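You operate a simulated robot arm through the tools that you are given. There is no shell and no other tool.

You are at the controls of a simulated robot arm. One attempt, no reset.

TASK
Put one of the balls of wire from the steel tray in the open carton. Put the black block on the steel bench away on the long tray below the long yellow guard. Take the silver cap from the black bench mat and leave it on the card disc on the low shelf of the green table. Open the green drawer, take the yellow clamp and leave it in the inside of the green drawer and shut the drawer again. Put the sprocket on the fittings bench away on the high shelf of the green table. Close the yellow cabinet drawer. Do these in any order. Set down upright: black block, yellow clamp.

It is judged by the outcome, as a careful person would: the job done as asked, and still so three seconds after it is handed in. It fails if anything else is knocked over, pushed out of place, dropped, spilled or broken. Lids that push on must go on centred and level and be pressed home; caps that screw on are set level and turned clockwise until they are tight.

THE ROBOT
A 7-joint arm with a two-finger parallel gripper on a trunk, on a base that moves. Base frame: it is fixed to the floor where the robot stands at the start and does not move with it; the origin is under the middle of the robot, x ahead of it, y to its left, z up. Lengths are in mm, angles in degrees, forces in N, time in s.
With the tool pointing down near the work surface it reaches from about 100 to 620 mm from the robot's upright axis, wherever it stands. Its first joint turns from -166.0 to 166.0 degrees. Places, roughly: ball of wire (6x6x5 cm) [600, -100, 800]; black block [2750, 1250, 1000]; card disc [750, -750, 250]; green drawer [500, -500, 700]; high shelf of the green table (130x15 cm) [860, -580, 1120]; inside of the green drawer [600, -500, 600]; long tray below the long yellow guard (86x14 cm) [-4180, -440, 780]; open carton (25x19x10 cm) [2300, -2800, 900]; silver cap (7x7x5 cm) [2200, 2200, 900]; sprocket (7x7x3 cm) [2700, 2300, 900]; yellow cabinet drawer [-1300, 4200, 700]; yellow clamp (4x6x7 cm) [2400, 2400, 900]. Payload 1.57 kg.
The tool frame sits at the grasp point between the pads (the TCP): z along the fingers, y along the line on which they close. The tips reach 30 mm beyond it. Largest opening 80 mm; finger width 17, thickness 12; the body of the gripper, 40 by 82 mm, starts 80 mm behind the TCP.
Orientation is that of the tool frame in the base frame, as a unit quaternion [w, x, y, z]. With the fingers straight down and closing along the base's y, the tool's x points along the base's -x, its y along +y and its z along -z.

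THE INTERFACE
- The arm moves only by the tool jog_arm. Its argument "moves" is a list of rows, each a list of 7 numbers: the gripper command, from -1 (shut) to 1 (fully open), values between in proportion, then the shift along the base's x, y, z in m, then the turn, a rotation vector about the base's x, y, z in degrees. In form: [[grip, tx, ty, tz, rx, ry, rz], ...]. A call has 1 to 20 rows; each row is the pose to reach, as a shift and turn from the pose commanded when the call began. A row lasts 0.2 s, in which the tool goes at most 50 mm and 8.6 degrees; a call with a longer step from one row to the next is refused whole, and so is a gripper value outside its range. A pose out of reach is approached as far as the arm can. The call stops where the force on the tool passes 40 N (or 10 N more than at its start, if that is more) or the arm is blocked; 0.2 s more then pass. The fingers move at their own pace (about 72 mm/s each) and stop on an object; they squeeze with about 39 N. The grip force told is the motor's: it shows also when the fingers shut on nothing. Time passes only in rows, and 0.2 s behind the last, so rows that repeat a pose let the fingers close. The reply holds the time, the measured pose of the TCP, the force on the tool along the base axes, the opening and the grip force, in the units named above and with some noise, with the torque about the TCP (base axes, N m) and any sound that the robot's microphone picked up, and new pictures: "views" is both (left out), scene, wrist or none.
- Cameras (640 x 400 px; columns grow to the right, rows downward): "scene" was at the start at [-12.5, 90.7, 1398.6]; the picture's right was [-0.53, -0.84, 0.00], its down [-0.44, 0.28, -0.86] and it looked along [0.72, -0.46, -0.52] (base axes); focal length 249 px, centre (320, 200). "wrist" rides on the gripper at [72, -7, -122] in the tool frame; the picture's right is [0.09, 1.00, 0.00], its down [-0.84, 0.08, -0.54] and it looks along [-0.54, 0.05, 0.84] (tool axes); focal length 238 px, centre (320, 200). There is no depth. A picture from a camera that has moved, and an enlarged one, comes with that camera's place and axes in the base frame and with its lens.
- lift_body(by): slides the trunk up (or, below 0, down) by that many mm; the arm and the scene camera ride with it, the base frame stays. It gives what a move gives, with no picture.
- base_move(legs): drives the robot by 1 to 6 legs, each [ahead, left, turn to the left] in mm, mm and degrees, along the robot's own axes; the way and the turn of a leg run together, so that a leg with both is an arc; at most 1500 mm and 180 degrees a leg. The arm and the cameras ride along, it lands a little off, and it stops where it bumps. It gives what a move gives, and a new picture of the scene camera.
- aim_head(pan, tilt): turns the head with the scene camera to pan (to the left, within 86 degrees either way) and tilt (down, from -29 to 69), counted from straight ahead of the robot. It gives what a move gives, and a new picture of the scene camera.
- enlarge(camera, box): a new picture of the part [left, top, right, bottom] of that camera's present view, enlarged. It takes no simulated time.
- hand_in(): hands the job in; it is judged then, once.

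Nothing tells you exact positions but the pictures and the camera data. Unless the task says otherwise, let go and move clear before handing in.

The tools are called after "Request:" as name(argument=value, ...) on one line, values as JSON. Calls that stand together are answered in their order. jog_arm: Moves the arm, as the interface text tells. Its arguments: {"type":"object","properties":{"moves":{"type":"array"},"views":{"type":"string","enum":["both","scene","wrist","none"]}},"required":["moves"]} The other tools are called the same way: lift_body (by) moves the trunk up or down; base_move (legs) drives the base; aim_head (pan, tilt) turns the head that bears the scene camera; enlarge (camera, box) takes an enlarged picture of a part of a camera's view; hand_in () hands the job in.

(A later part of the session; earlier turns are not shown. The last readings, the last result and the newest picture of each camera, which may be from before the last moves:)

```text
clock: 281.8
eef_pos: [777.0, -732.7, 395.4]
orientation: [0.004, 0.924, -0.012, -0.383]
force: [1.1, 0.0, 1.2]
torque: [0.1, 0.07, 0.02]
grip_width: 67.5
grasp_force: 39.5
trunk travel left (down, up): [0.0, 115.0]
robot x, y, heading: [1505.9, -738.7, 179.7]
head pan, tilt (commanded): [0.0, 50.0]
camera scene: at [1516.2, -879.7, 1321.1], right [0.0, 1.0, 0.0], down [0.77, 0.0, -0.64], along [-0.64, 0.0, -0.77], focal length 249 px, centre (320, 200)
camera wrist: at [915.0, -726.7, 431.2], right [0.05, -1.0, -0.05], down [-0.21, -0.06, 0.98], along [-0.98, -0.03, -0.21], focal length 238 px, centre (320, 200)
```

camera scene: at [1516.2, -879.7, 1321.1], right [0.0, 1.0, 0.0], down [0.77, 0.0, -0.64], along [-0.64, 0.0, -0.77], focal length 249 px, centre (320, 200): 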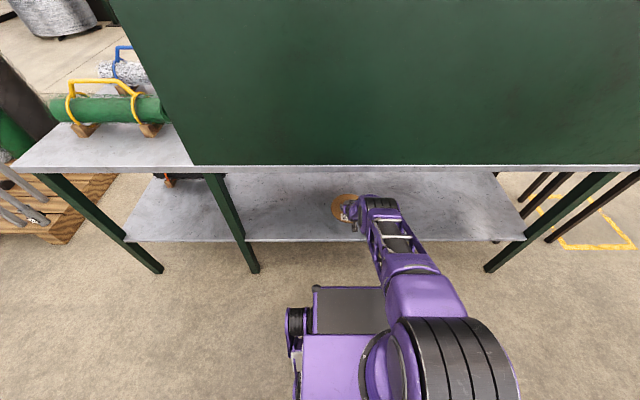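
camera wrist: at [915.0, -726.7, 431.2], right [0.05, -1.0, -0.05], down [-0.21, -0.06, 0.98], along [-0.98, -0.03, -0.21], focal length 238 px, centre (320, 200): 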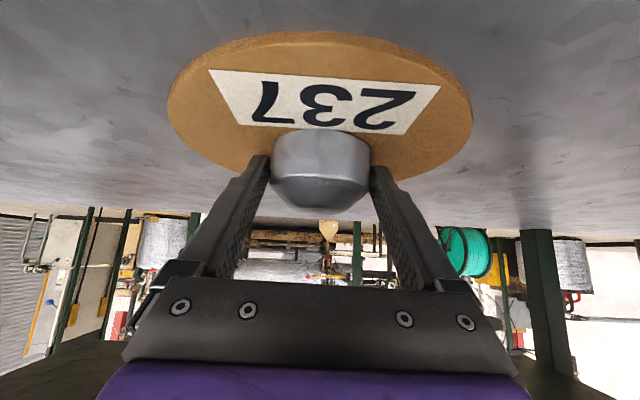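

The cap is centred on the disc within about 10 mm and just touching. I'll release it and withdraw along the approach path.

Request:
jog_arm(moves=[[-0.5, 0, 0, -0.001, 0, 0, 0], [0.3, 0, 0, -0.001, 0, 0, 0], [1, 0, 0, -0.001, 0, 0, 0], [1, 0, 0, -0.001, 0, 0, 0], [1, 0, 0, 0.003, 0, 0, 0]])

```text
clock: 283.0
eef_pos: [777.5, -733.7, 397.6]
orientation: [0.003, 0.924, -0.012, -0.383]
force: [-0.6, -0.2, -1.0]
torque: [0.0, 0.01, 0.01]
grip_width: 79.8
grasp_force: 0.0
trunk travel left (down, up): [0.0, 115.0]
robot x, y, heading: [1500.7, -736.6, 179.7]
head pan, tilt (commanded): [0.0, 50.0]
camera scene: at [1515.9, -879.7, 1321.0], right [0.0, 1.0, 0.0], down [0.77, 0.0, -0.64], along [-0.64, 0.0, -0.77], focal length 249 px, centre (320, 200)
camera wrist: at [915.1, -726.7, 433.7], right [0.05, -1.0, -0.05], down [-0.21, -0.06, 0.98], along [-0.98, -0.03, -0.21], focal length 238 px, centre (320, 200)
```

scene: 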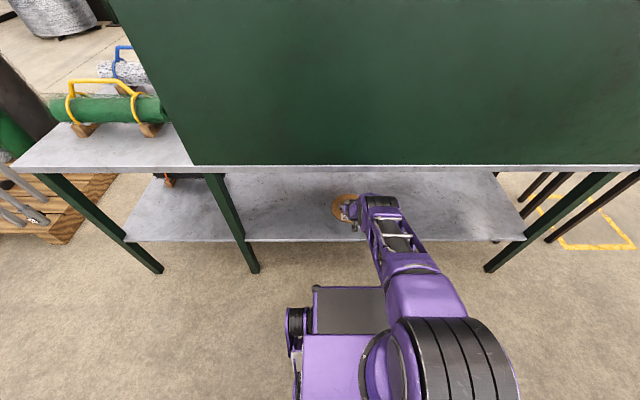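
wrist: 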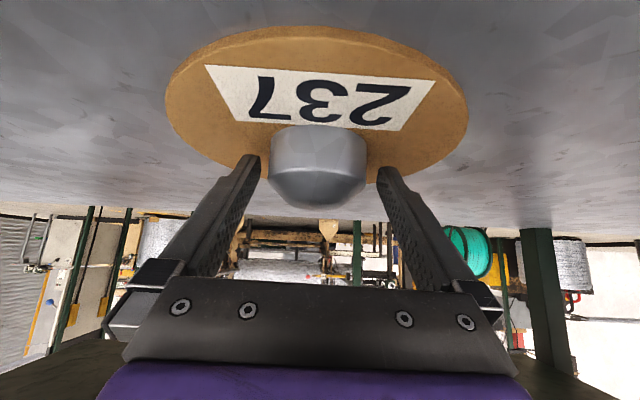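

The cap sits on the disc. I'll back out along the tool axis, reverse the base, and pull the arm out from under the table.

Request:
jog_arm(moves=[[1, 0.012, 0, 0.014, 0, 0, 0], [1, 0.03, 0, 0.034, 0, 0, 0], [1, 0.055, 0, 0.058, 0, 0, 0], [1, 0.08, 0, 0.082, 0, 0, 0], [1, 0.08, 0, 0.082, 0, 0, 0]])

Request:
base_move(legs=[[-40, 0, 0]])

Request:
jog_arm(moves=[[1, 0.03, 0, 0.015, 0, 0, 0], [1, 0.065, 0, 0.04, 0, 0, 0], [1, 0.095, 0, 0.07, 0, 0, 0], [1, 0.125, 0, 0.105, 0, 0, 0], [1, 0.125, 0, 0.105, 0, 0, 0]])

```text
clock: 284.2
eef_pos: [858.2, -735.6, 479.1]
orientation: [0.004, 0.924, -0.012, -0.383]
force: [-0.3, -1.1, -0.8]
torque: [0.01, -0.03, 0.0]
grip_width: 80.2
grasp_force: 0.1
trunk travel left (down, up): [0.0, 115.0]
robot x, y, heading: [1500.7, -741.6, 179.8]
head pan, tilt (commanded): [0.0, 50.0]
camera scene: at [1516.0, -879.7, 1321.0], right [0.0, 1.0, 0.0], down [0.77, 0.0, -0.64], along [-0.64, 0.0, -0.77], focal length 249 px, centre (320, 200)
camera wrist: at [995.1, -728.2, 515.8], right [0.05, -1.0, -0.05], down [-0.21, -0.06, 0.98], along [-0.98, -0.03, -0.21], focal length 238 px, centre (320, 200)
```

scene: 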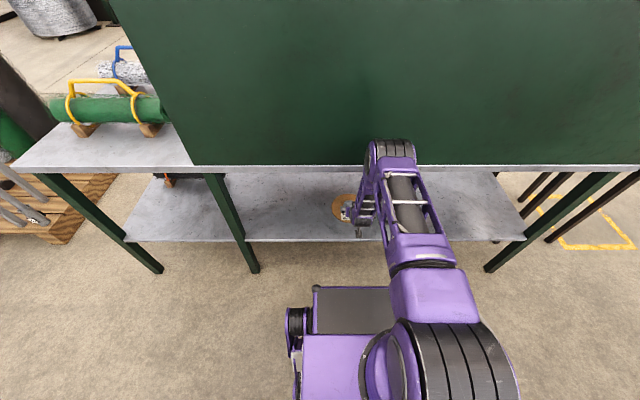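
wrist: 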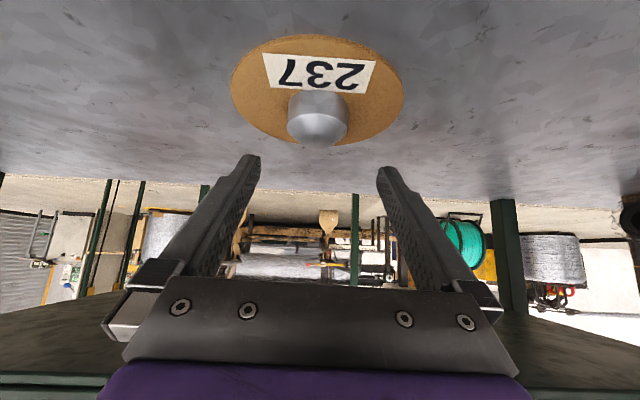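

```text
clock: 285.1
eef_pos: [896.6, -734.6, 478.5]
orientation: [0.004, 0.924, -0.011, -0.382]
force: [-1.0, 0.2, -0.9]
torque: [-0.03, -0.01, 0.04]
grip_width: 80.1
grasp_force: 0.0
trunk travel left (down, up): [0.0, 115.0]
robot x, y, heading: [1542.2, -736.9, 179.7]
head pan, tilt (commanded): [0.0, 50.0]
camera scene: at [1555.8, -879.8, 1321.0], right [0.0, 1.0, 0.0], down [0.77, 0.0, -0.64], along [-0.64, 0.0, -0.77], focal length 249 px, centre (320, 200)
```

scene: 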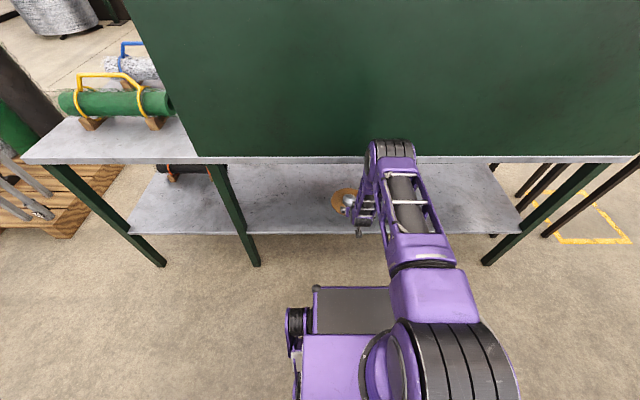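

```text
clock: 286.3
eef_pos: [1023.7, -737.6, 585.0]
orientation: [0.003, 0.924, -0.013, -0.383]
force: [0.2, 0.1, -0.4]
torque: [0.03, 0.02, 0.01]
grip_width: 79.8
grasp_force: 0.0
trunk travel left (down, up): [0.0, 115.0]
robot x, y, heading: [1542.9, -738.9, 179.7]
head pan, tilt (commanded): [0.0, 50.0]
camera scene: at [1555.9, -879.8, 1321.0], right [0.0, 1.0, 0.0], down [0.77, 0.0, -0.64], along [-0.64, 0.0, -0.77], focal length 249 px, centre (320, 200)
camera wrist: at [1160.6, -730.3, 621.0], right [0.05, -1.0, -0.05], down [-0.21, -0.06, 0.98], along [-0.98, -0.03, -0.21], focal length 238 px, centre (320, 200)
```

scene: 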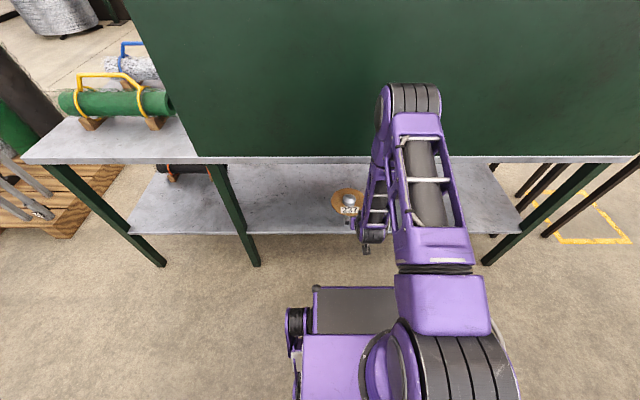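
wrist: 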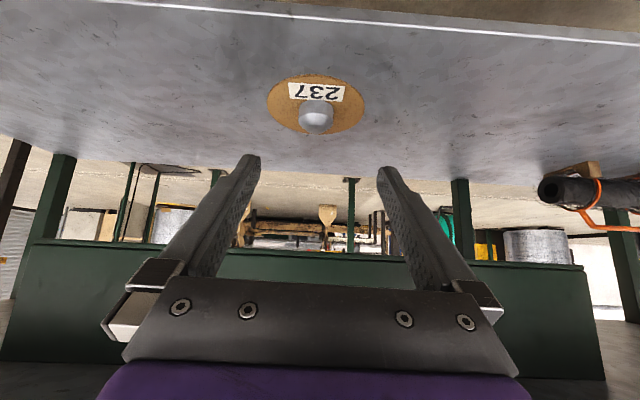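

The cap rests on disc 237. Next is the sprocket: I'll retract the arm slightly, raise the trunk again, drive back along the corridor and turn to face the gap between the benches.

Request:
jog_arm(moves=[[1, 0.03, 0, 0.02, 0, 0, 0], [1, 0.06, 0, 0.04, 0, 0, 0], [1, 0.06, 0, 0.04, 0, 0, 0]], views="none")

Request:
lift_body(by=50)

Request:
base_move(legs=[[0, -1400, 0], [0, -1040, 0], [150, 0, 0], [0, 0, 180]])

```text
clock: 287.1
eef_pos: [1083.1, -734.8, 625.3]
orientation: [0.003, 0.924, -0.012, -0.383]
force: [-1.2, -0.6, -0.7]
torque: [-0.02, -0.01, 0.02]
grip_width: 80.0
grasp_force: 0.1
trunk travel left (down, up): [0.0, 115.0]
robot x, y, heading: [1542.7, -739.0, 179.5]
head pan, tilt (commanded): [0.0, 50.0]
```

```text
clock: 288.0
eef_pos: [1082.1, -734.8, 674.1]
orientation: [0.003, 0.924, -0.012, -0.382]
force: [1.1, 0.5, -0.3]
torque: [0.04, -0.03, -0.04]
grip_width: 80.0
grasp_force: 0.1
trunk travel left (down, up): [-50.0, 65.0]
robot x, y, heading: [1542.1, -738.2, 180.1]
head pan, tilt (commanded): [0.0, 50.0]
```

```text
clock: 320.0
eef_pos: [1852.4, 1697.4, 673.6]
orientation: [0.383, 0.008, 0.924, 0.005]
force: [-0.1, -0.4, 0.2]
torque: [-0.02, -0.02, 0.04]
grip_width: 80.2
grasp_force: 0.1
trunk travel left (down, up): [-50.0, 65.0]
robot x, y, heading: [1396.6, 1692.7, 0.2]
head pan, tilt (commanded): [0.0, 50.0]
camera scene: at [1379.3, 1835.2, 1371.0], right [0.01, -1.0, 0.0], down [-0.77, 0.0, -0.64], along [0.64, 0.0, -0.77], focal length 249 px, centre (320, 200)
```

scene: 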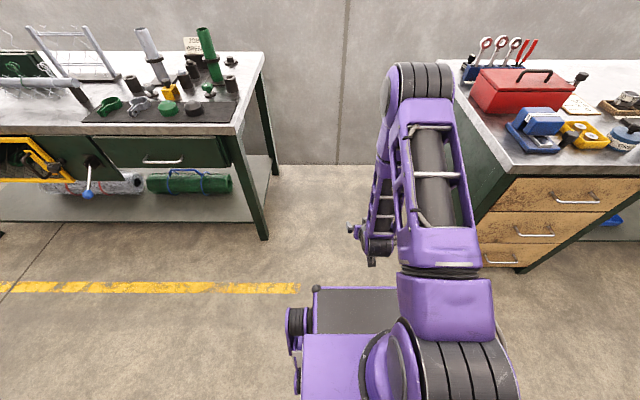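

The robot faces the gap. I'll drive in partway and look at the sprocket on the left and the black block on the right.

Request:
base_move(legs=[[750, 0, 0]])

Request:
aim_head(pan=35, tilt=35)

Request:
enlarge(camera="scene", box=[200, 80, 400, 230])

Request:
aim_head(pan=-50, tilt=35)

Request:
enlarge(camera="scene", box=[200, 60, 440, 240])

```text
clock: 324.1
eef_pos: [2608.0, 1698.2, 674.4]
orientation: [0.383, 0.009, 0.924, 0.004]
force: [-0.7, 0.1, -0.5]
torque: [-0.01, 0.02, 0.0]
grip_width: 79.9
grasp_force: 0.0
trunk travel left (down, up): [-50.0, 65.0]
robot x, y, heading: [2144.8, 1701.3, -0.2]
head pan, tilt (commanded): [0.0, 50.0]
camera scene: at [2136.3, 1837.9, 1371.0], right [0.0, -1.0, 0.0], down [-0.77, 0.0, -0.64], along [0.64, 0.0, -0.77], focal length 249 px, centre (320, 200)
```

scene: 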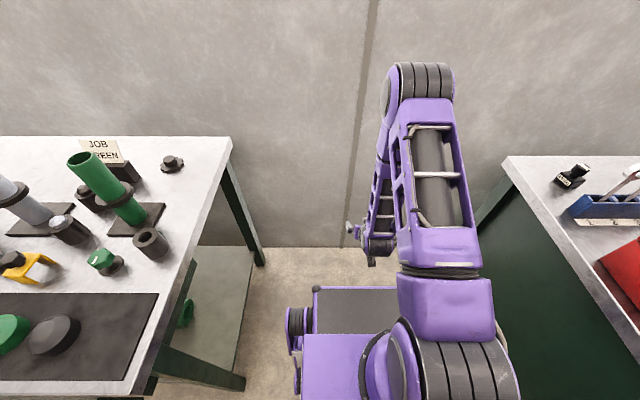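

```text
clock: 325.1
eef_pos: [2608.2, 1698.0, 673.6]
orientation: [0.382, 0.01, 0.924, 0.005]
force: [-0.1, 0.0, -0.6]
torque: [0.0, 0.0, 0.02]
grip_width: 80.0
grasp_force: 0.0
trunk travel left (down, up): [-50.0, 65.0]
robot x, y, heading: [2146.9, 1700.8, 0.1]
head pan, tilt (commanded): [35.0, 35.0]
camera scene: at [2131.5, 1888.3, 1392.7], right [0.57, -0.82, 0.0], down [-0.47, -0.33, -0.82], along [0.67, 0.47, -0.57], focal length 249 px, centre (320, 200)
```

scene: 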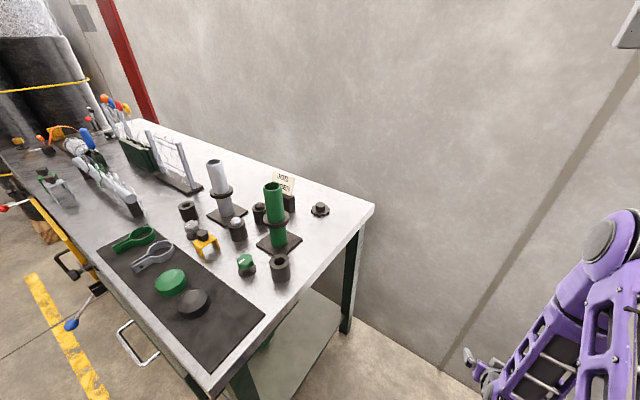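

```text
2.67 times, centred on (300, 155) of scene
camera zoom: at [2131.5, 1888.3, 1392.7], right [0.57, -0.82, 0.0], down [-0.47, -0.33, -0.82], along [0.67, 0.47, -0.57], focal length 664 px, centre (373, 320)
```

zoom: 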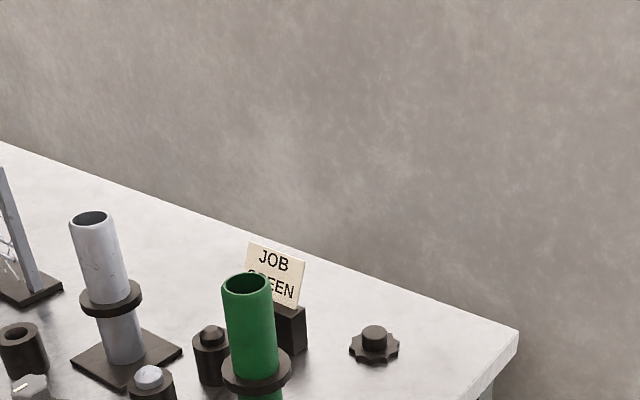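

```text
clock: 326.7
eef_pos: [2609.4, 1698.0, 674.4]
orientation: [0.383, 0.01, 0.924, 0.004]
force: [-1.0, 0.4, -0.6]
torque: [-0.01, 0.01, 0.06]
grip_width: 79.7
grasp_force: 0.1
trunk travel left (down, up): [-50.0, 65.0]
robot x, y, heading: [2147.5, 1698.8, 0.0]
head pan, tilt (commanded): [-50.0, 35.0]
camera scene: at [2116.2, 1770.4, 1392.8], right [-0.76, -0.64, 0.0], down [-0.37, 0.44, -0.82], along [0.53, -0.63, -0.57], focal length 249 px, centre (320, 200)
```

scene: 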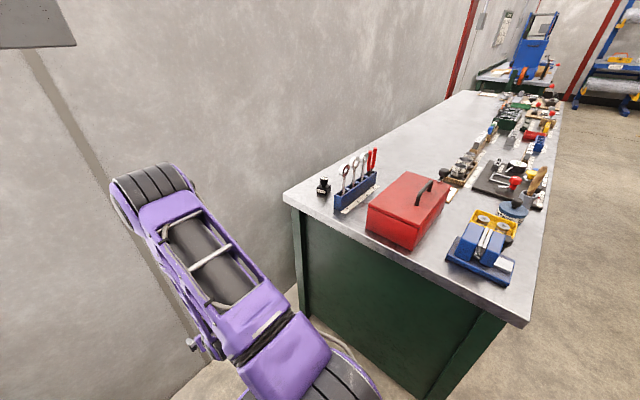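

```text
2.22 times, centred on (320, 150) of scene
camera zoom: at [2116.2, 1770.4, 1392.8], right [-0.76, -0.64, 0.0], down [-0.37, 0.44, -0.82], along [0.53, -0.63, -0.57], focal length 553 px, centre (320, 311)
```

zoom: 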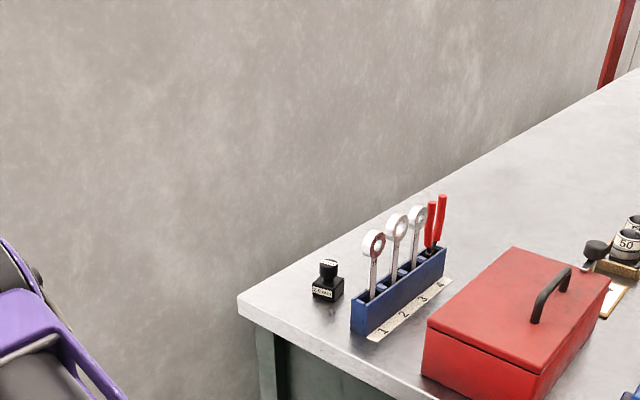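

I've located the sprocket (about (2692, 2278), star flange with a hub on top) and the black block (about (2626, 1141)). I'll turn the head right for clearance, then raise and swing the arm to the left side, just at the bench's right edge.

Request:
aim_head(pan=-75, tilt=30)

Request:
jog_arm(moves=[[1, 0.0085, 0, 0.038, 0, 0, 0], [1, 0.017, 0, 0.076, 0, 0, 0], [1, 0.0255, 0, 0.114, 0, 0, 0], [1, 0.034, 0, 0.152, 0, 0, 0], [1, 0.0425, 0, 0.19, 0, 0, 0], [1, 0.051, 0, 0.228, 0, 0, 0], [1, 0.055, 0, 0.266, 0, 0, 0], [1, 0.0469, 0.0472, 0.27, 0, 0, 5.2], [1, 0.0406, 0.0931, 0.272, 0, 0, 10.4], [1, 0.0302, 0.1381, 0.274, 0, 0, 15.6], [1, 0.0158, 0.1821, 0.276, 0, 0, 20.8], [1, -0.0026, 0.2246, 0.278, 0, 0, 26], [1, -0.0248, 0.2652, 0.28, 0, 0, 31.2], [1, -0.0505, 0.3036, 0.283, 0, 0, 36.4], [1, -0.0796, 0.3396, 0.286, 0, 0, 41.6], [1, -0.1119, 0.3728, 0.289, 0, 0, 46.8], [1, -0.147, 0.4029, 0.292, 0, 0, 52], [1, -0.1847, 0.4297, 0.294, 0, 0, 57.2], [1, -0.2247, 0.453, 0.296, 0, 0, 62.4], [1, -0.2617, 0.4705, 0.296, 0, 0, 67]])

```text
clock: 327.6
eef_pos: [2607.9, 1698.1, 673.4]
orientation: [0.383, 0.009, 0.924, 0.005]
force: [0.8, -0.9, -0.6]
torque: [0.0, 0.01, 0.0]
grip_width: 80.2
grasp_force: 0.1
trunk travel left (down, up): [-50.0, 65.0]
robot x, y, heading: [2149.8, 1701.6, 0.3]
head pan, tilt (commanded): [-75.0, 30.0]
camera scene: at [2083.0, 1750.4, 1400.5], right [-0.97, -0.26, 0.0], down [-0.13, 0.48, -0.87], along [0.23, -0.84, -0.5], focal length 249 px, centre (320, 200)
```

scene: 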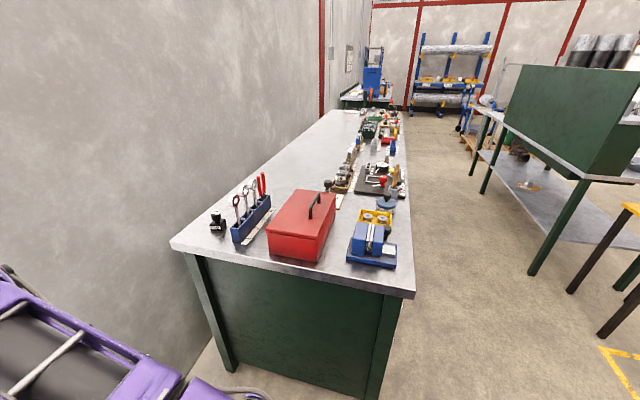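

```text
clock: 331.8
eef_pos: [2356.2, 2165.0, 965.1]
orientation: [0.314, -0.496, 0.782, 0.21]
force: [0.0, -0.3, -0.2]
torque: [0.0, -0.03, 0.01]
grip_width: 79.5
grasp_force: 0.0
trunk travel left (down, up): [-50.0, 65.0]
robot x, y, heading: [2147.5, 1697.8, 0.2]
head pan, tilt (commanded): [-75.0, 30.0]
camera scene: at [2125.3, 1773.0, 1409.3], right [-0.7, -0.71, 0.0], down [-0.3, 0.29, -0.91], along [0.65, -0.64, -0.41], focal length 249 px, centre (320, 200)
camera wrist: at [2305.7, 2039.8, 1002.9], right [-0.93, 0.36, -0.05], down [0.04, 0.22, 0.97], along [0.36, 0.91, -0.22], focal length 238 px, centre (320, 200)
```

scene: 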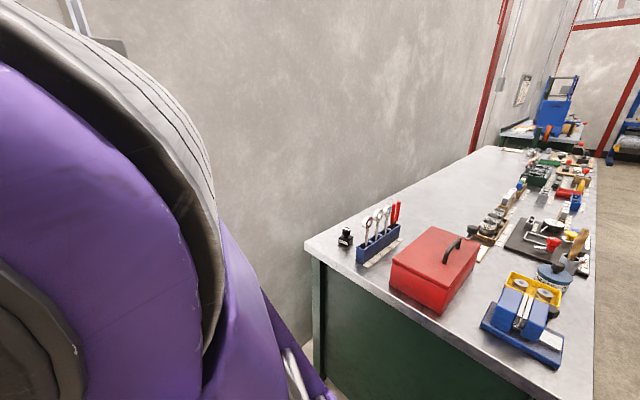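
wrist: 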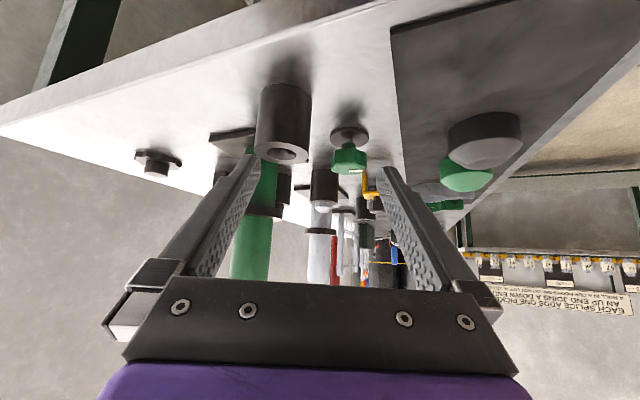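

The arm is on the left side, only slightly nudging the head. I'll drive deeper into the gap (and 40 mm right for clearance from the black cylinder) to reach the sprocket.

Request:
base_move(legs=[[323, -40, 0]])

Request:
jog_arm(moves=[[1, 0.006, 0.03, -0.005, 0, 0, 0], [1, 0.012, 0.06, -0.01, 0, 0, 0], [1, 0.012, 0.06, -0.01, 0, 0, 0]])

```text
clock: 334.0
eef_pos: [2677.4, 2127.1, 967.8]
orientation: [0.316, -0.499, 0.779, 0.212]
force: [-0.2, 0.6, 0.3]
torque: [0.07, 0.01, -0.01]
grip_width: 79.7
grasp_force: 0.1
trunk travel left (down, up): [-50.0, 65.0]
robot x, y, heading: [2471.6, 1656.2, 0.2]
head pan, tilt (commanded): [-75.0, 30.0]
camera scene: at [2450.4, 1733.7, 1410.4], right [-0.7, -0.72, 0.0], down [-0.29, 0.28, -0.91], along [0.65, -0.64, -0.4], focal length 249 px, centre (320, 200)
```

scene: 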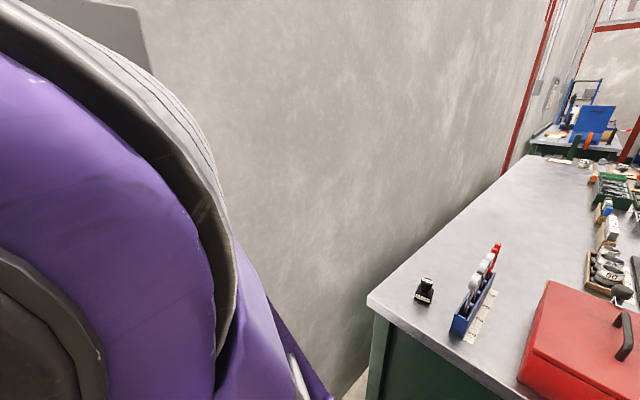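

```text
clock: 334.8
eef_pos: [2689.7, 2186.9, 960.2]
orientation: [0.316, -0.498, 0.779, 0.213]
force: [0.7, 0.2, -0.1]
torque: [-0.05, -0.02, -0.01]
grip_width: 79.8
grasp_force: 0.0
trunk travel left (down, up): [-50.0, 65.0]
robot x, y, heading: [2470.1, 1660.2, 0.2]
head pan, tilt (commanded): [-75.0, 30.0]
camera scene: at [2463.5, 1754.7, 1400.3], right [-0.48, -0.88, 0.0], down [-0.44, 0.24, -0.86], along [0.76, -0.42, -0.5], focal length 249 px, centre (320, 200)
camera wrist: at [2640.2, 2061.9, 996.4], right [-0.93, 0.35, -0.05], down [0.03, 0.22, 0.98], along [0.36, 0.91, -0.22], focal length 238 px, centre (320, 200)
```

scene: 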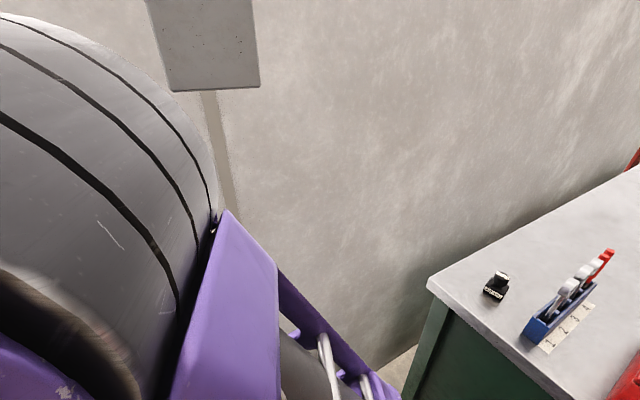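
wrist: 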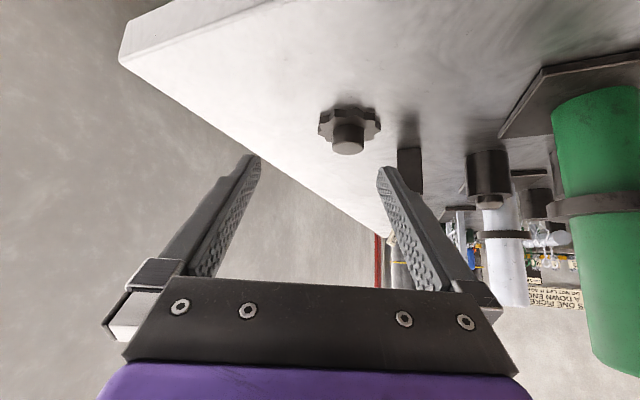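

The wrist camera shows the sprocket: a star flange with a hub. I'll zoom in to judge the flange and hub thickness.

Request:
enlarge(camera="wrist", box=[290, 80, 410, 180])

```text
4.00 times, centred on (350, 130) of wrist
camera zoom: at [2640.2, 2061.9, 996.4], right [-0.93, 0.35, -0.05], down [0.03, 0.22, 0.98], along [0.36, 0.91, -0.22], focal length 953 px, centre (200, 480)
```

zoom: 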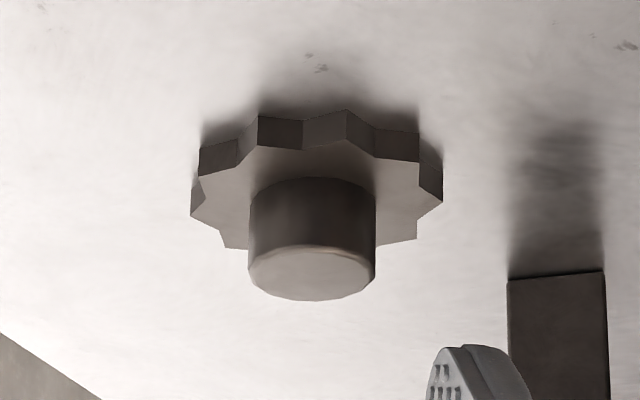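

The sprocket's flange is about 10 mm thick with a 35 mm hub on top; its centre is near (2702, 2291). I'll move above it with a partial opening and check alignment.

Request:
jog_arm(moves=[[0.6, 0.002, 0.03, -0.008, 0, 0, 0], [0.45, 0.004, 0.06, -0.016, 0, 0, 0], [0.45, 0.0067, 0.091, -0.025, 0, 0, 0], [0.45, 0.0067, 0.091, -0.025, 0, 0, 0]], views="wrist")

```text
clock: 335.8
eef_pos: [2695.5, 2277.7, 934.5]
orientation: [0.315, -0.499, 0.779, 0.211]
force: [-0.1, 0.1, 0.6]
torque: [0.0, 0.02, 0.0]
grip_width: 58.0
grasp_force: 0.1
trunk travel left (down, up): [-50.0, 65.0]
robot x, y, heading: [2473.1, 1658.8, 0.0]
head pan, tilt (commanded): [-75.0, 30.0]
camera wrist: at [2645.9, 2153.0, 970.8], right [-0.93, 0.35, -0.05], down [0.03, 0.22, 0.97], along [0.35, 0.91, -0.22], focal length 238 px, centre (320, 200)
```

wrist: 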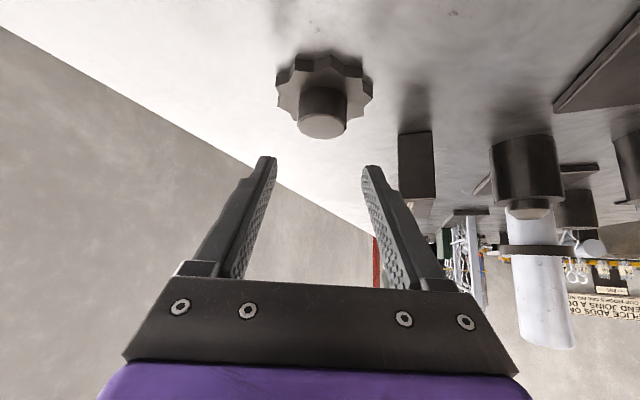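

The hub is centred between the fingers. I'll descend to just above the flange and close on the hub.

Request:
jog_arm(moves=[[0.45, 0, 0, -0.02, 0, 0, 0], [0.45, 0, 0, -0.038, 0, 0, 0], [0.45, 0, 0, -0.0415, 0, 0, 0], [0.45, 0, 0, -0.0415, 0, 0, 0]], views="wrist")

```text
clock: 336.8
eef_pos: [2695.8, 2278.1, 895.2]
orientation: [0.319, -0.497, 0.778, 0.214]
force: [-0.9, -2.0, 15.3]
torque: [-0.07, -0.54, -0.07]
grip_width: 58.1
grasp_force: 0.5
trunk travel left (down, up): [-50.0, 65.0]
robot x, y, heading: [2468.5, 1661.9, 0.2]
head pan, tilt (commanded): [-75.0, 30.0]
camera wrist: at [2646.5, 2152.4, 931.3], right [-0.93, 0.35, -0.05], down [0.03, 0.21, 0.98], along [0.36, 0.91, -0.21], focal length 238 px, centre (320, 200)
```

wrist: 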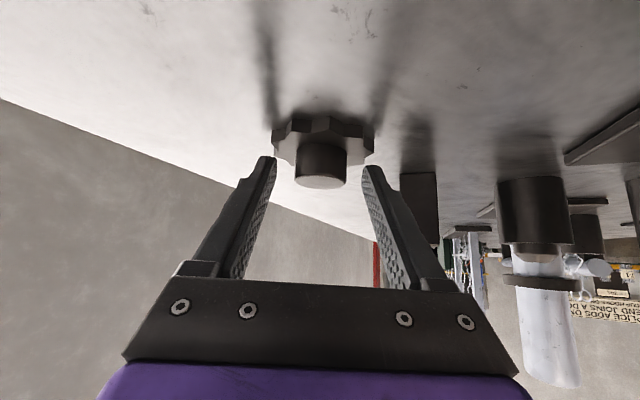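

The tips touched the flange (15 N). I'll raise 4 mm and close on the hub.

Request:
jog_arm(moves=[[0.45, 0, 0, 0.005, 0, 0, 0], [0.1, 0, 0, 0.005, 0, 0, 0], [-0.5, 0, 0, 0.005, 0, 0, 0], [-1, 0, 0, 0.005, 0, 0, 0], [-1, 0, 0, 0.005, 0, 0, 0], [-1, 0, 0, 0.005, 0, 0, 0]], views="wrist")

```text
clock: 338.2
eef_pos: [2696.9, 2277.8, 896.7]
orientation: [0.315, -0.499, 0.779, 0.212]
force: [-0.2, -0.4, 0.0]
torque: [-0.03, 0.05, 0.04]
grip_width: 32.8
grasp_force: 38.7
trunk travel left (down, up): [-50.0, 65.0]
robot x, y, heading: [2473.4, 1660.2, 0.1]
head pan, tilt (commanded): [-75.0, 30.0]
camera wrist: at [2646.5, 2152.2, 933.4], right [-0.93, 0.35, -0.05], down [0.03, 0.22, 0.97], along [0.35, 0.91, -0.22], focal length 238 px, centre (320, 200)
```

wrist: 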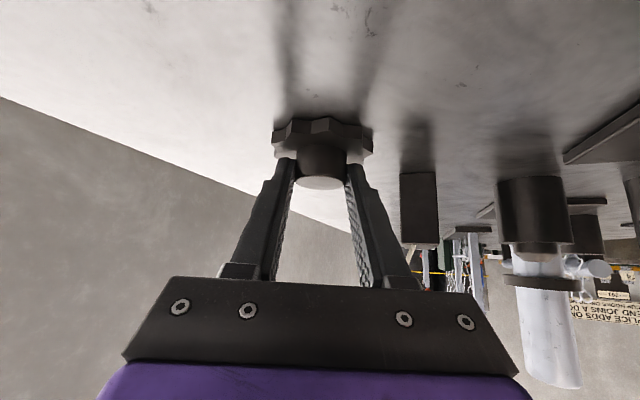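

The hub is gripped firmly (32.8 mm). I'll lift it, retract, and back the robot out of the gap.

Request:
jog_arm(moves=[[-1, 0, 0, 0.02, 0, 0, 0], [-1, 0, 0, 0.05, 0, 0, 0], [-1, -0.004, -0.03, 0.06, 0, 0, 0], [-1, -0.008, -0.06, 0.065, 0, 0, 0], [-1, -0.012, -0.1, 0.068, 0, 0, 0], [-1, -0.015, -0.13, 0.07, 0, 0, 0], [-1, -0.015, -0.13, 0.07, 0, 0, 0]])

```text
clock: 339.8
eef_pos: [2672.7, 2146.9, 947.6]
orientation: [0.301, -0.508, 0.781, 0.203]
force: [0.4, 0.7, -3.3]
torque: [-0.04, 0.02, 0.0]
grip_width: 33.1
grasp_force: 38.8
trunk travel left (down, up): [-50.0, 65.0]
robot x, y, heading: [2469.9, 1657.7, 0.4]
head pan, tilt (commanded): [-75.0, 30.0]
camera scene: at [2389.3, 1711.5, 1457.7], right [-1.0, -0.06, 0.0], down [0.01, -0.1, -0.99], along [0.06, -0.99, 0.1], focal length 249 px, centre (320, 200)
camera wrist: at [2625.8, 2023.4, 989.8], right [-0.94, 0.34, -0.05], down [0.04, 0.26, 0.97], along [0.34, 0.91, -0.25], focal length 238 px, centre (320, 200)
```

scene: 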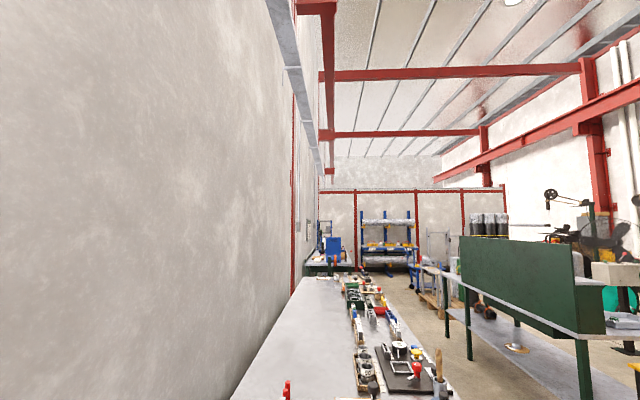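
wrist: 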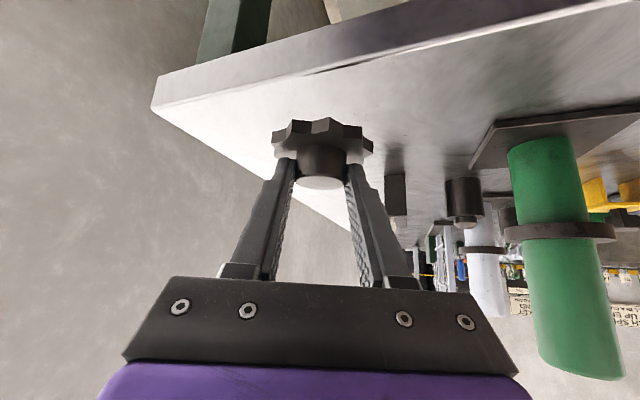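

The arm is pushing on the head in this retracted pose, but the sprocket is held. I'll shift the base right to clear the bench items, then back out of the gap.

Request:
base_move(legs=[[0, -65, 0], [-600, 0, 0], [-450, 0, 0]])

```text
clock: 346.4
eef_pos: [1636.6, 2078.6, 947.2]
orientation: [0.303, -0.502, 0.785, 0.2]
force: [-0.4, -0.5, -3.2]
torque: [-0.05, 0.04, 0.01]
grip_width: 33.0
grasp_force: 38.7
trunk travel left (down, up): [-50.0, 65.0]
robot x, y, heading: [1430.7, 1593.9, -0.0]
head pan, tilt (commanded): [-75.0, 30.0]
camera scene: at [1346.6, 1645.8, 1456.8], right [-1.0, -0.08, 0.0], down [0.01, -0.09, -1.0], along [0.08, -0.99, 0.09], focal length 249 px, centre (320, 200)
```

scene: 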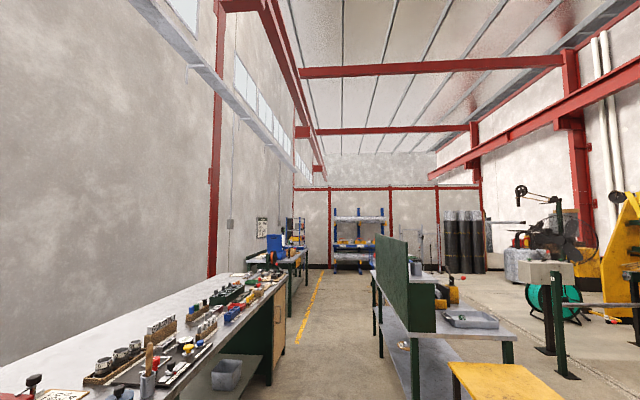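

I'm clear of the gap with the sprocket held. I'll lower the arm and swing it back to the front, away from the head.

Request:
jog_arm(moves=[[-1, 0.0385, -0.0237, -0.013, 0, 0, -4.9], [-1, 0.0762, -0.0484, -0.026, 0, 0, -9.8], [-1, 0.1116, -0.0761, -0.039, 0, 0, -14.7], [-1, 0.1443, -0.1066, -0.052, 0, 0, -19.6], [-1, 0.1742, -0.1397, -0.065, 0, 0, -24.5], [-1, 0.2011, -0.1751, -0.078, 0, 0, -29.4], [-1, 0.2247, -0.2125, -0.091, 0, 0, -34.3], [-1, 0.2449, -0.2517, -0.104, 0, 0, -39.2], [-1, 0.2617, -0.2922, -0.117, 0, 0, -44.1], [-1, 0.2749, -0.3339, -0.13, 0, 0, -49], [-1, 0.2844, -0.3765, -0.143, 0, 0, -53.9], [-1, 0.2902, -0.4195, -0.156, 0, 0, -58.8], [-1, 0.2923, -0.4626, -0.169, 0, 0, -63.7], [-1, 0.2907, -0.5056, -0.182, 0, 0, -66.6], [-1, 0.2907, -0.5056, -0.182, 0, 0, -66.6]], views="wrist")

Request:
aim_head(pan=30, tilt=40)

```text
clock: 349.6
eef_pos: [1926.8, 1572.6, 764.6]
orientation: [0.363, 0.012, 0.932, 0.001]
force: [-0.2, 0.9, -3.1]
torque: [0.0, 0.04, 0.02]
grip_width: 32.8
grasp_force: 38.8
trunk travel left (down, up): [-50.0, 65.0]
robot x, y, heading: [1428.4, 1594.1, 0.0]
head pan, tilt (commanded): [-75.0, 30.0]
camera wrist: at [1792.3, 1570.2, 807.9], right [-0.04, 1.0, -0.05], down [0.25, 0.06, 0.97], along [0.97, 0.03, -0.25], focal length 238 px, centre (320, 200)
```

wrist: 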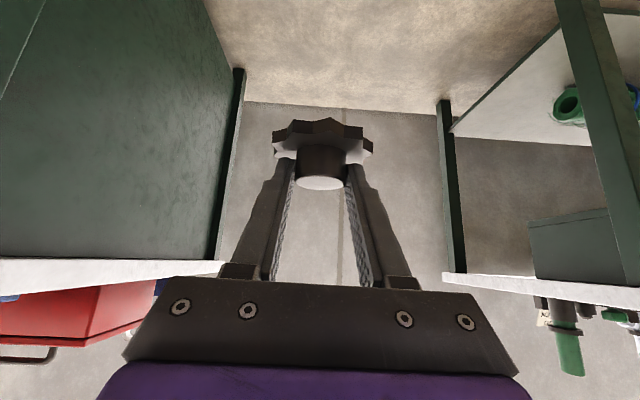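

```text
clock: 351.4
eef_pos: [1926.7, 1572.9, 765.6]
orientation: [0.363, 0.013, 0.932, 0.0]
force: [0.1, 0.1, -3.1]
torque: [-0.01, 0.0, -0.03]
grip_width: 32.9
grasp_force: 39.0
trunk travel left (down, up): [-50.0, 65.0]
robot x, y, heading: [1427.1, 1592.3, 0.2]
head pan, tilt (commanded): [30.0, 40.0]
camera scene: at [1413.1, 1775.0, 1385.2], right [0.5, -0.87, 0.0], down [-0.56, -0.32, -0.77], along [0.66, 0.38, -0.64], focal length 249 px, centre (320, 200)
```

scene: 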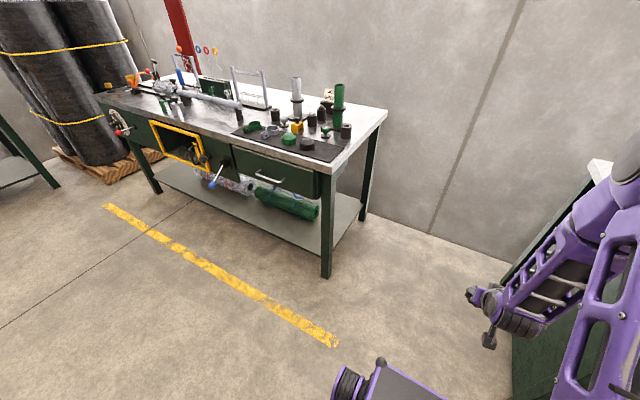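

The sprocket is secure. I'll drive around the stool to the front of the green table, staying well back, and look at the shelf and drawers from there.

Request:
base_move(legs=[[-1400, 0, 0], [-330, 0, 0], [0, -1000, 0], [0, -1000, 0]])

Request:
aim_head(pan=10, tilt=25)

Request:
aim_head(pan=-40, tilt=35)

```text
clock: 366.5
eef_pos: [197.6, 855.9, 765.4]
orientation: [0.361, 0.021, 0.932, -0.005]
force: [-0.3, 0.6, -3.1]
torque: [-0.01, 0.04, 0.0]
grip_width: 33.1
grasp_force: 38.9
trunk travel left (down, up): [-50.0, 65.0]
robot x, y, heading: [-301.5, 885.2, -1.0]
head pan, tilt (commanded): [30.0, 40.0]
stopped in leg 3: the robot was blocked; the commanded pose is now the measured one
camera scene: at [-311.8, 1068.5, 1385.2], right [0.48, -0.87, 0.0], down [-0.56, -0.31, -0.77], along [0.67, 0.37, -0.64], focal length 249 px, centre (320, 200)
```

scene: 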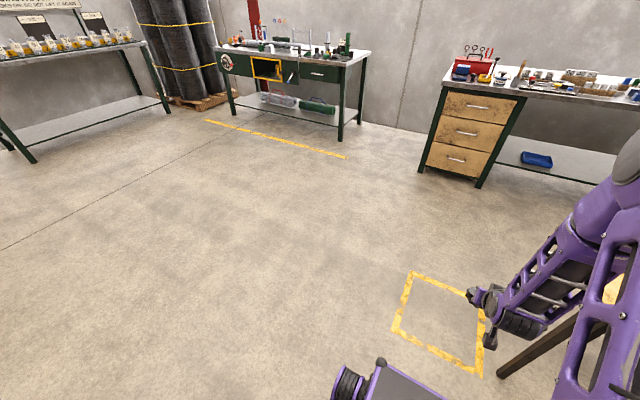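

```text
clock: 367.3
eef_pos: [198.9, 855.9, 765.9]
orientation: [0.362, 0.021, 0.932, -0.004]
force: [-0.3, 0.3, -3.7]
torque: [0.0, 0.07, -0.01]
grip_width: 32.9
grasp_force: 38.7
trunk travel left (down, up): [-50.0, 65.0]
robot x, y, heading: [-297.3, 884.2, -1.2]
head pan, tilt (commanded): [10.0, 25.0]
camera scene: at [-295.2, 1041.7, 1408.5], right [0.16, -0.99, 0.0], down [-0.42, -0.07, -0.91], along [0.89, 0.14, -0.42], focal length 249 px, centre (320, 200)
```

scene: 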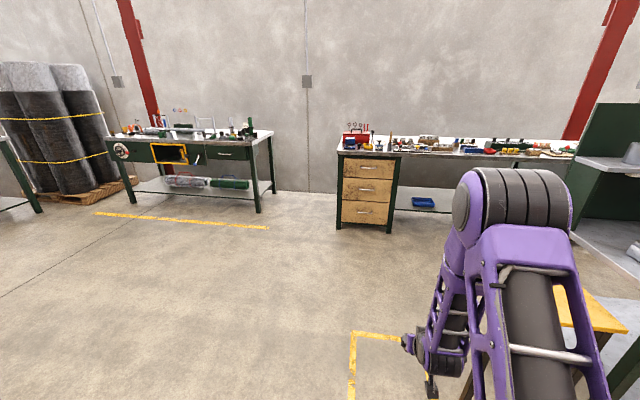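

```text
clock: 368.5
eef_pos: [199.3, 854.8, 766.3]
orientation: [0.363, 0.021, 0.931, -0.004]
force: [-0.2, -0.5, -2.9]
torque: [0.02, 0.08, 0.0]
grip_width: 33.0
grasp_force: 39.3
trunk travel left (down, up): [-50.0, 65.0]
robot x, y, heading: [-299.5, 886.9, -0.9]
head pan, tilt (commanded): [-40.0, 35.0]
camera scene: at [-319.7, 969.5, 1392.8], right [-0.66, -0.76, 0.0], down [-0.43, 0.38, -0.82], along [0.62, -0.54, -0.57], focal length 249 px, centre (320, 200)
```

scene: 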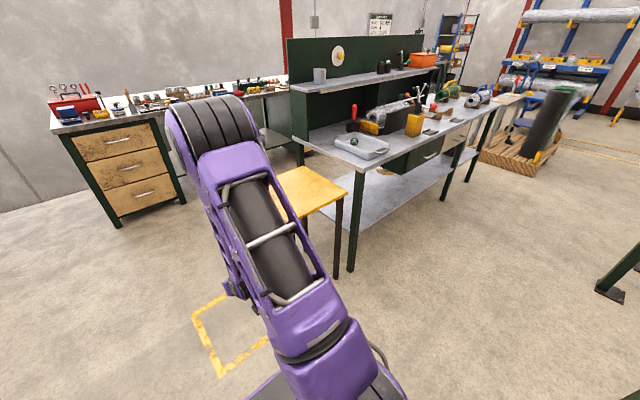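

The base was blocked at y≈885 while moving right at x≈-300 (it passed freely earlier at x≈-150). I'll look to the right rear to see what it touched.

Request:
aim_head(pan=-86, tilt=50)

Request:
aim_head(pan=-86, tilt=25)

```text
clock: 369.6
eef_pos: [198.6, 855.9, 766.3]
orientation: [0.362, 0.021, 0.932, -0.005]
force: [-0.4, 1.4, -3.2]
torque: [0.0, 0.01, 0.02]
grip_width: 32.7
grasp_force: 39.1
trunk travel left (down, up): [-50.0, 65.0]
robot x, y, heading: [-302.6, 886.0, -1.0]
head pan, tilt (commanded): [-85.9, 50.0]
camera scene: at [-382.0, 950.3, 1371.1], right [-1.0, -0.05, 0.0], down [-0.04, 0.76, -0.64], along [0.03, -0.64, -0.77], focal length 249 px, centre (320, 200)
```

scene: 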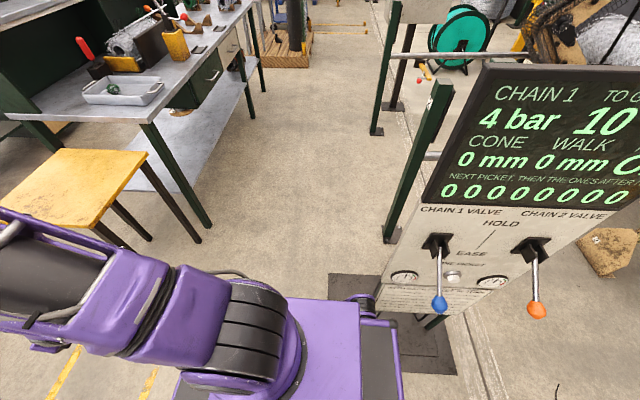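

```text
clock: 370.5
eef_pos: [199.0, 856.8, 765.4]
orientation: [0.363, 0.02, 0.932, -0.003]
force: [-0.8, -0.2, -3.5]
torque: [0.05, 0.06, 0.0]
grip_width: 32.7
grasp_force: 39.1
trunk travel left (down, up): [-50.0, 65.0]
robot x, y, heading: [-300.7, 886.3, -0.9]
head pan, tilt (commanded): [-85.9, 25.0]
camera scene: at [-381.2, 935.2, 1408.5], right [-1.0, -0.05, 0.0], down [-0.02, 0.42, -0.91], along [0.05, -0.9, -0.42], focal length 249 px, centre (320, 200)
```

scene: 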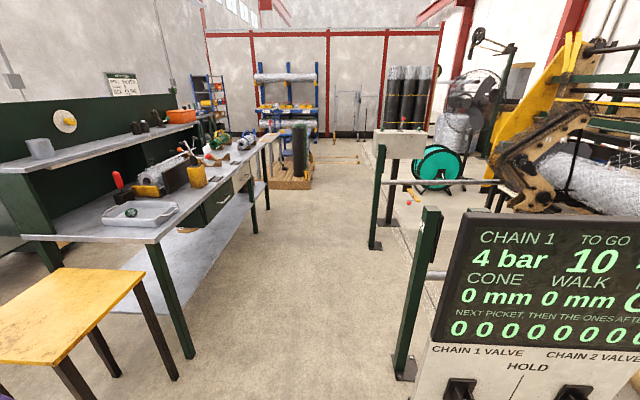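

A fixed valve pedestal stands behind me to the right (x<-450); my rear corner just touched its base plate, nothing was moved. I'll shift away and forward, then swing the arm to my right side and raise it for the shelf.

Request:
base_move(legs=[[0, 60, 1], [160, 0, 0]])

Request:
jog_arm(moves=[[-1, -0.003, -0.045, 0.005, 0, 0, -5], [-1, -0.01, -0.09, 0.01, 0, 0, -10], [-1, -0.021, -0.134, 0.015, 0, 0, -15], [-1, -0.036, -0.177, 0.02, 0, 0, -20], [-1, -0.055, -0.218, 0.025, 0, 0, -25], [-1, -0.077, -0.258, 0.03, 0, 0, -30], [-1, -0.103, -0.296, 0.035, 0, 0, -35], [-1, -0.132, -0.331, 0.04, 0, 0, -40], [-1, -0.164, -0.363, 0.05, 0, 0, -45], [-1, -0.199, -0.393, 0.06, 0, 0, -50], [-1, -0.236, -0.419, 0.07, 0, 0, -55], [-1, -0.275, -0.442, 0.08, 0, 0, -60], [-1, -0.316, -0.462, 0.09, 0, 0, -65], [-1, -0.358, -0.478, 0.1, 0, 0, -70], [-1, -0.38, -0.486, 0.12, 0, 0, -75], [-1, -0.38, -0.5, 0.16, 0, 0, -75], [-1, -0.38, -0.515, 0.2, 0, 0, -75], [-1, -0.38, -0.53, 0.24, 0, 0, -75], [-1, -0.38, -0.545, 0.28, 0, 0, -75], [-1, -0.38, -0.56, 0.32, 0, 0, -75]])

```text
clock: 372.8
eef_pos: [357.5, 925.4, 765.8]
orientation: [0.362, 0.012, 0.932, 0.0]
force: [-0.1, -0.2, -2.8]
torque: [-0.02, 0.01, 0.0]
grip_width: 32.8
grasp_force: 39.5
trunk travel left (down, up): [-50.0, 65.0]
robot x, y, heading: [-143.7, 944.5, -0.0]
head pan, tilt (commanded): [-85.9, 25.0]
camera scene: at [-223.2, 993.7, 1408.5], right [-1.0, -0.07, 0.0], down [-0.03, 0.42, -0.91], along [0.06, -0.9, -0.42], focal length 249 px, centre (320, 200)
```

scene: 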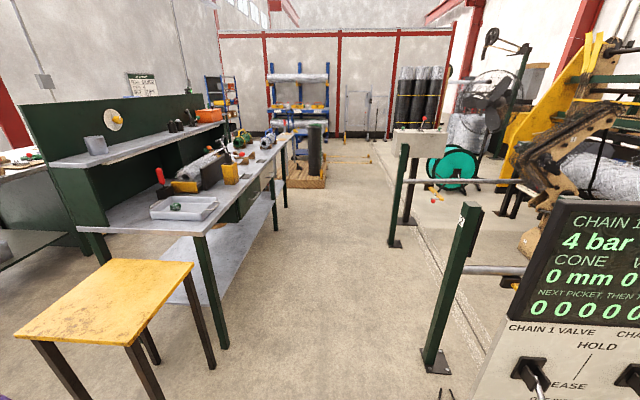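

```text
clock: 377.0
eef_pos: [-20.4, 364.9, 1086.2]
orientation: [0.287, 0.578, 0.731, -0.221]
force: [-0.6, -0.3, -3.1]
torque: [0.04, -0.02, -0.03]
grip_width: 33.0
grasp_force: 39.1
trunk travel left (down, up): [-50.0, 65.0]
robot x, y, heading: [-144.5, 946.5, 0.2]
head pan, tilt (commanded): [-85.9, 25.0]
camera scene: at [-223.2, 993.4, 1408.5], right [-1.0, -0.07, 0.0], down [-0.03, 0.42, -0.91], along [0.06, -0.9, -0.42], focal length 249 px, centre (320, 200)
camera wrist: at [-59.4, 496.8, 1128.6], right [0.95, 0.3, -0.05], down [0.13, -0.23, 0.97], along [0.28, -0.93, -0.25], focal length 238 px, centre (320, 200)
```

scene: 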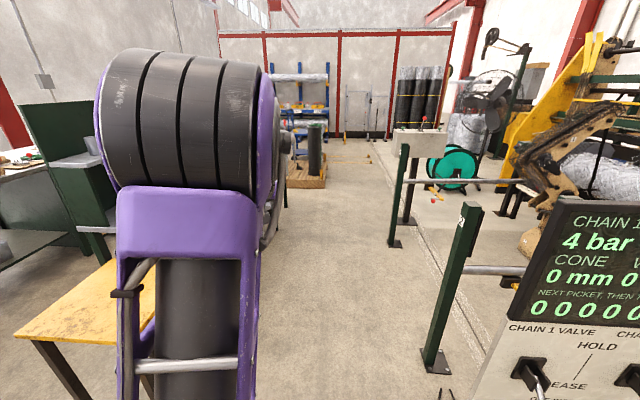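
wrist: 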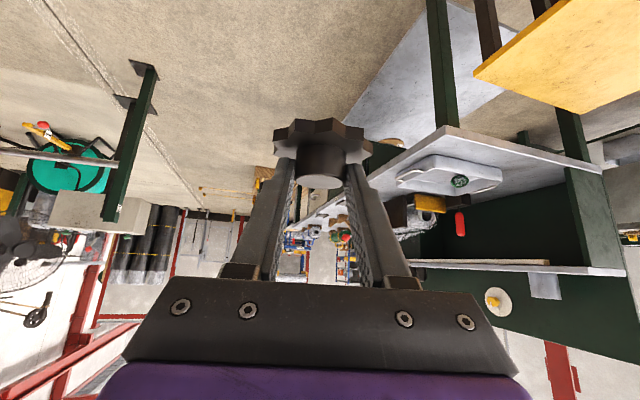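

The arm is raised on the right side with the sprocket. I'll drive right along the table front to the shelf area.

Request:
base_move(legs=[[0, -1150, 0]])

Request:
aim_head(pan=0, tilt=20)

Request:
enlarge(camera="scene", box=[300, 100, 540, 280])

```text
clock: 388.2
eef_pos: [-37.0, -776.3, 1087.2]
orientation: [0.285, 0.583, 0.727, -0.223]
force: [-0.8, 0.0, -2.6]
torque: [0.07, 0.0, 0.0]
grip_width: 32.9
grasp_force: 39.2
trunk travel left (down, up): [-50.0, 65.0]
robot x, y, heading: [-150.7, -195.5, -0.9]
head pan, tilt (commanded): [-85.9, 25.0]
camera scene: at [-230.5, -145.6, 1408.5], right [-1.0, -0.06, 0.0], down [-0.02, 0.42, -0.91], along [0.05, -0.9, -0.42], focal length 249 px, centre (320, 200)
```

scene: 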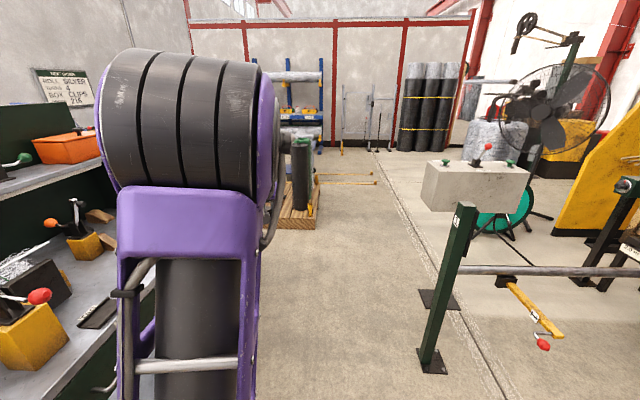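

```text
clock: 389.8
eef_pos: [-37.6, -776.5, 1086.3]
orientation: [0.285, 0.583, 0.727, -0.223]
force: [0.0, 0.4, -3.4]
torque: [0.01, 0.04, 0.0]
grip_width: 33.0
grasp_force: 39.3
trunk travel left (down, up): [-50.0, 65.0]
robot x, y, heading: [-150.4, -193.9, -1.0]
head pan, tilt (commanded): [0.0, 20.0]
camera scene: at [-142.6, -55.0, 1416.6], right [-0.01, -1.0, 0.0], down [-0.34, 0.01, -0.94], along [0.94, -0.01, -0.34], focal length 249 px, centre (320, 200)
```

scene: 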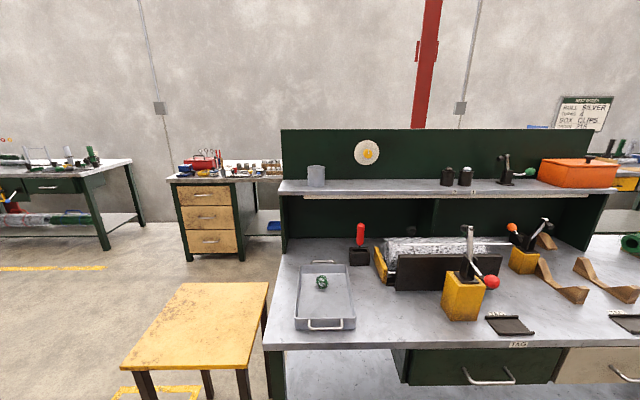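

```text
2.22 times, centred on (420, 190) of scene
camera zoom: at [-142.6, -55.0, 1416.6], right [-0.01, -1.0, 0.0], down [-0.34, 0.01, -0.94], along [0.94, -0.01, -0.34], focal length 553 px, centre (98, 222)
```

zoom: 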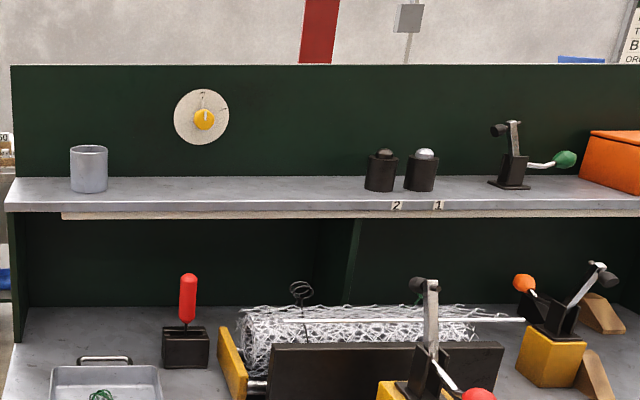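

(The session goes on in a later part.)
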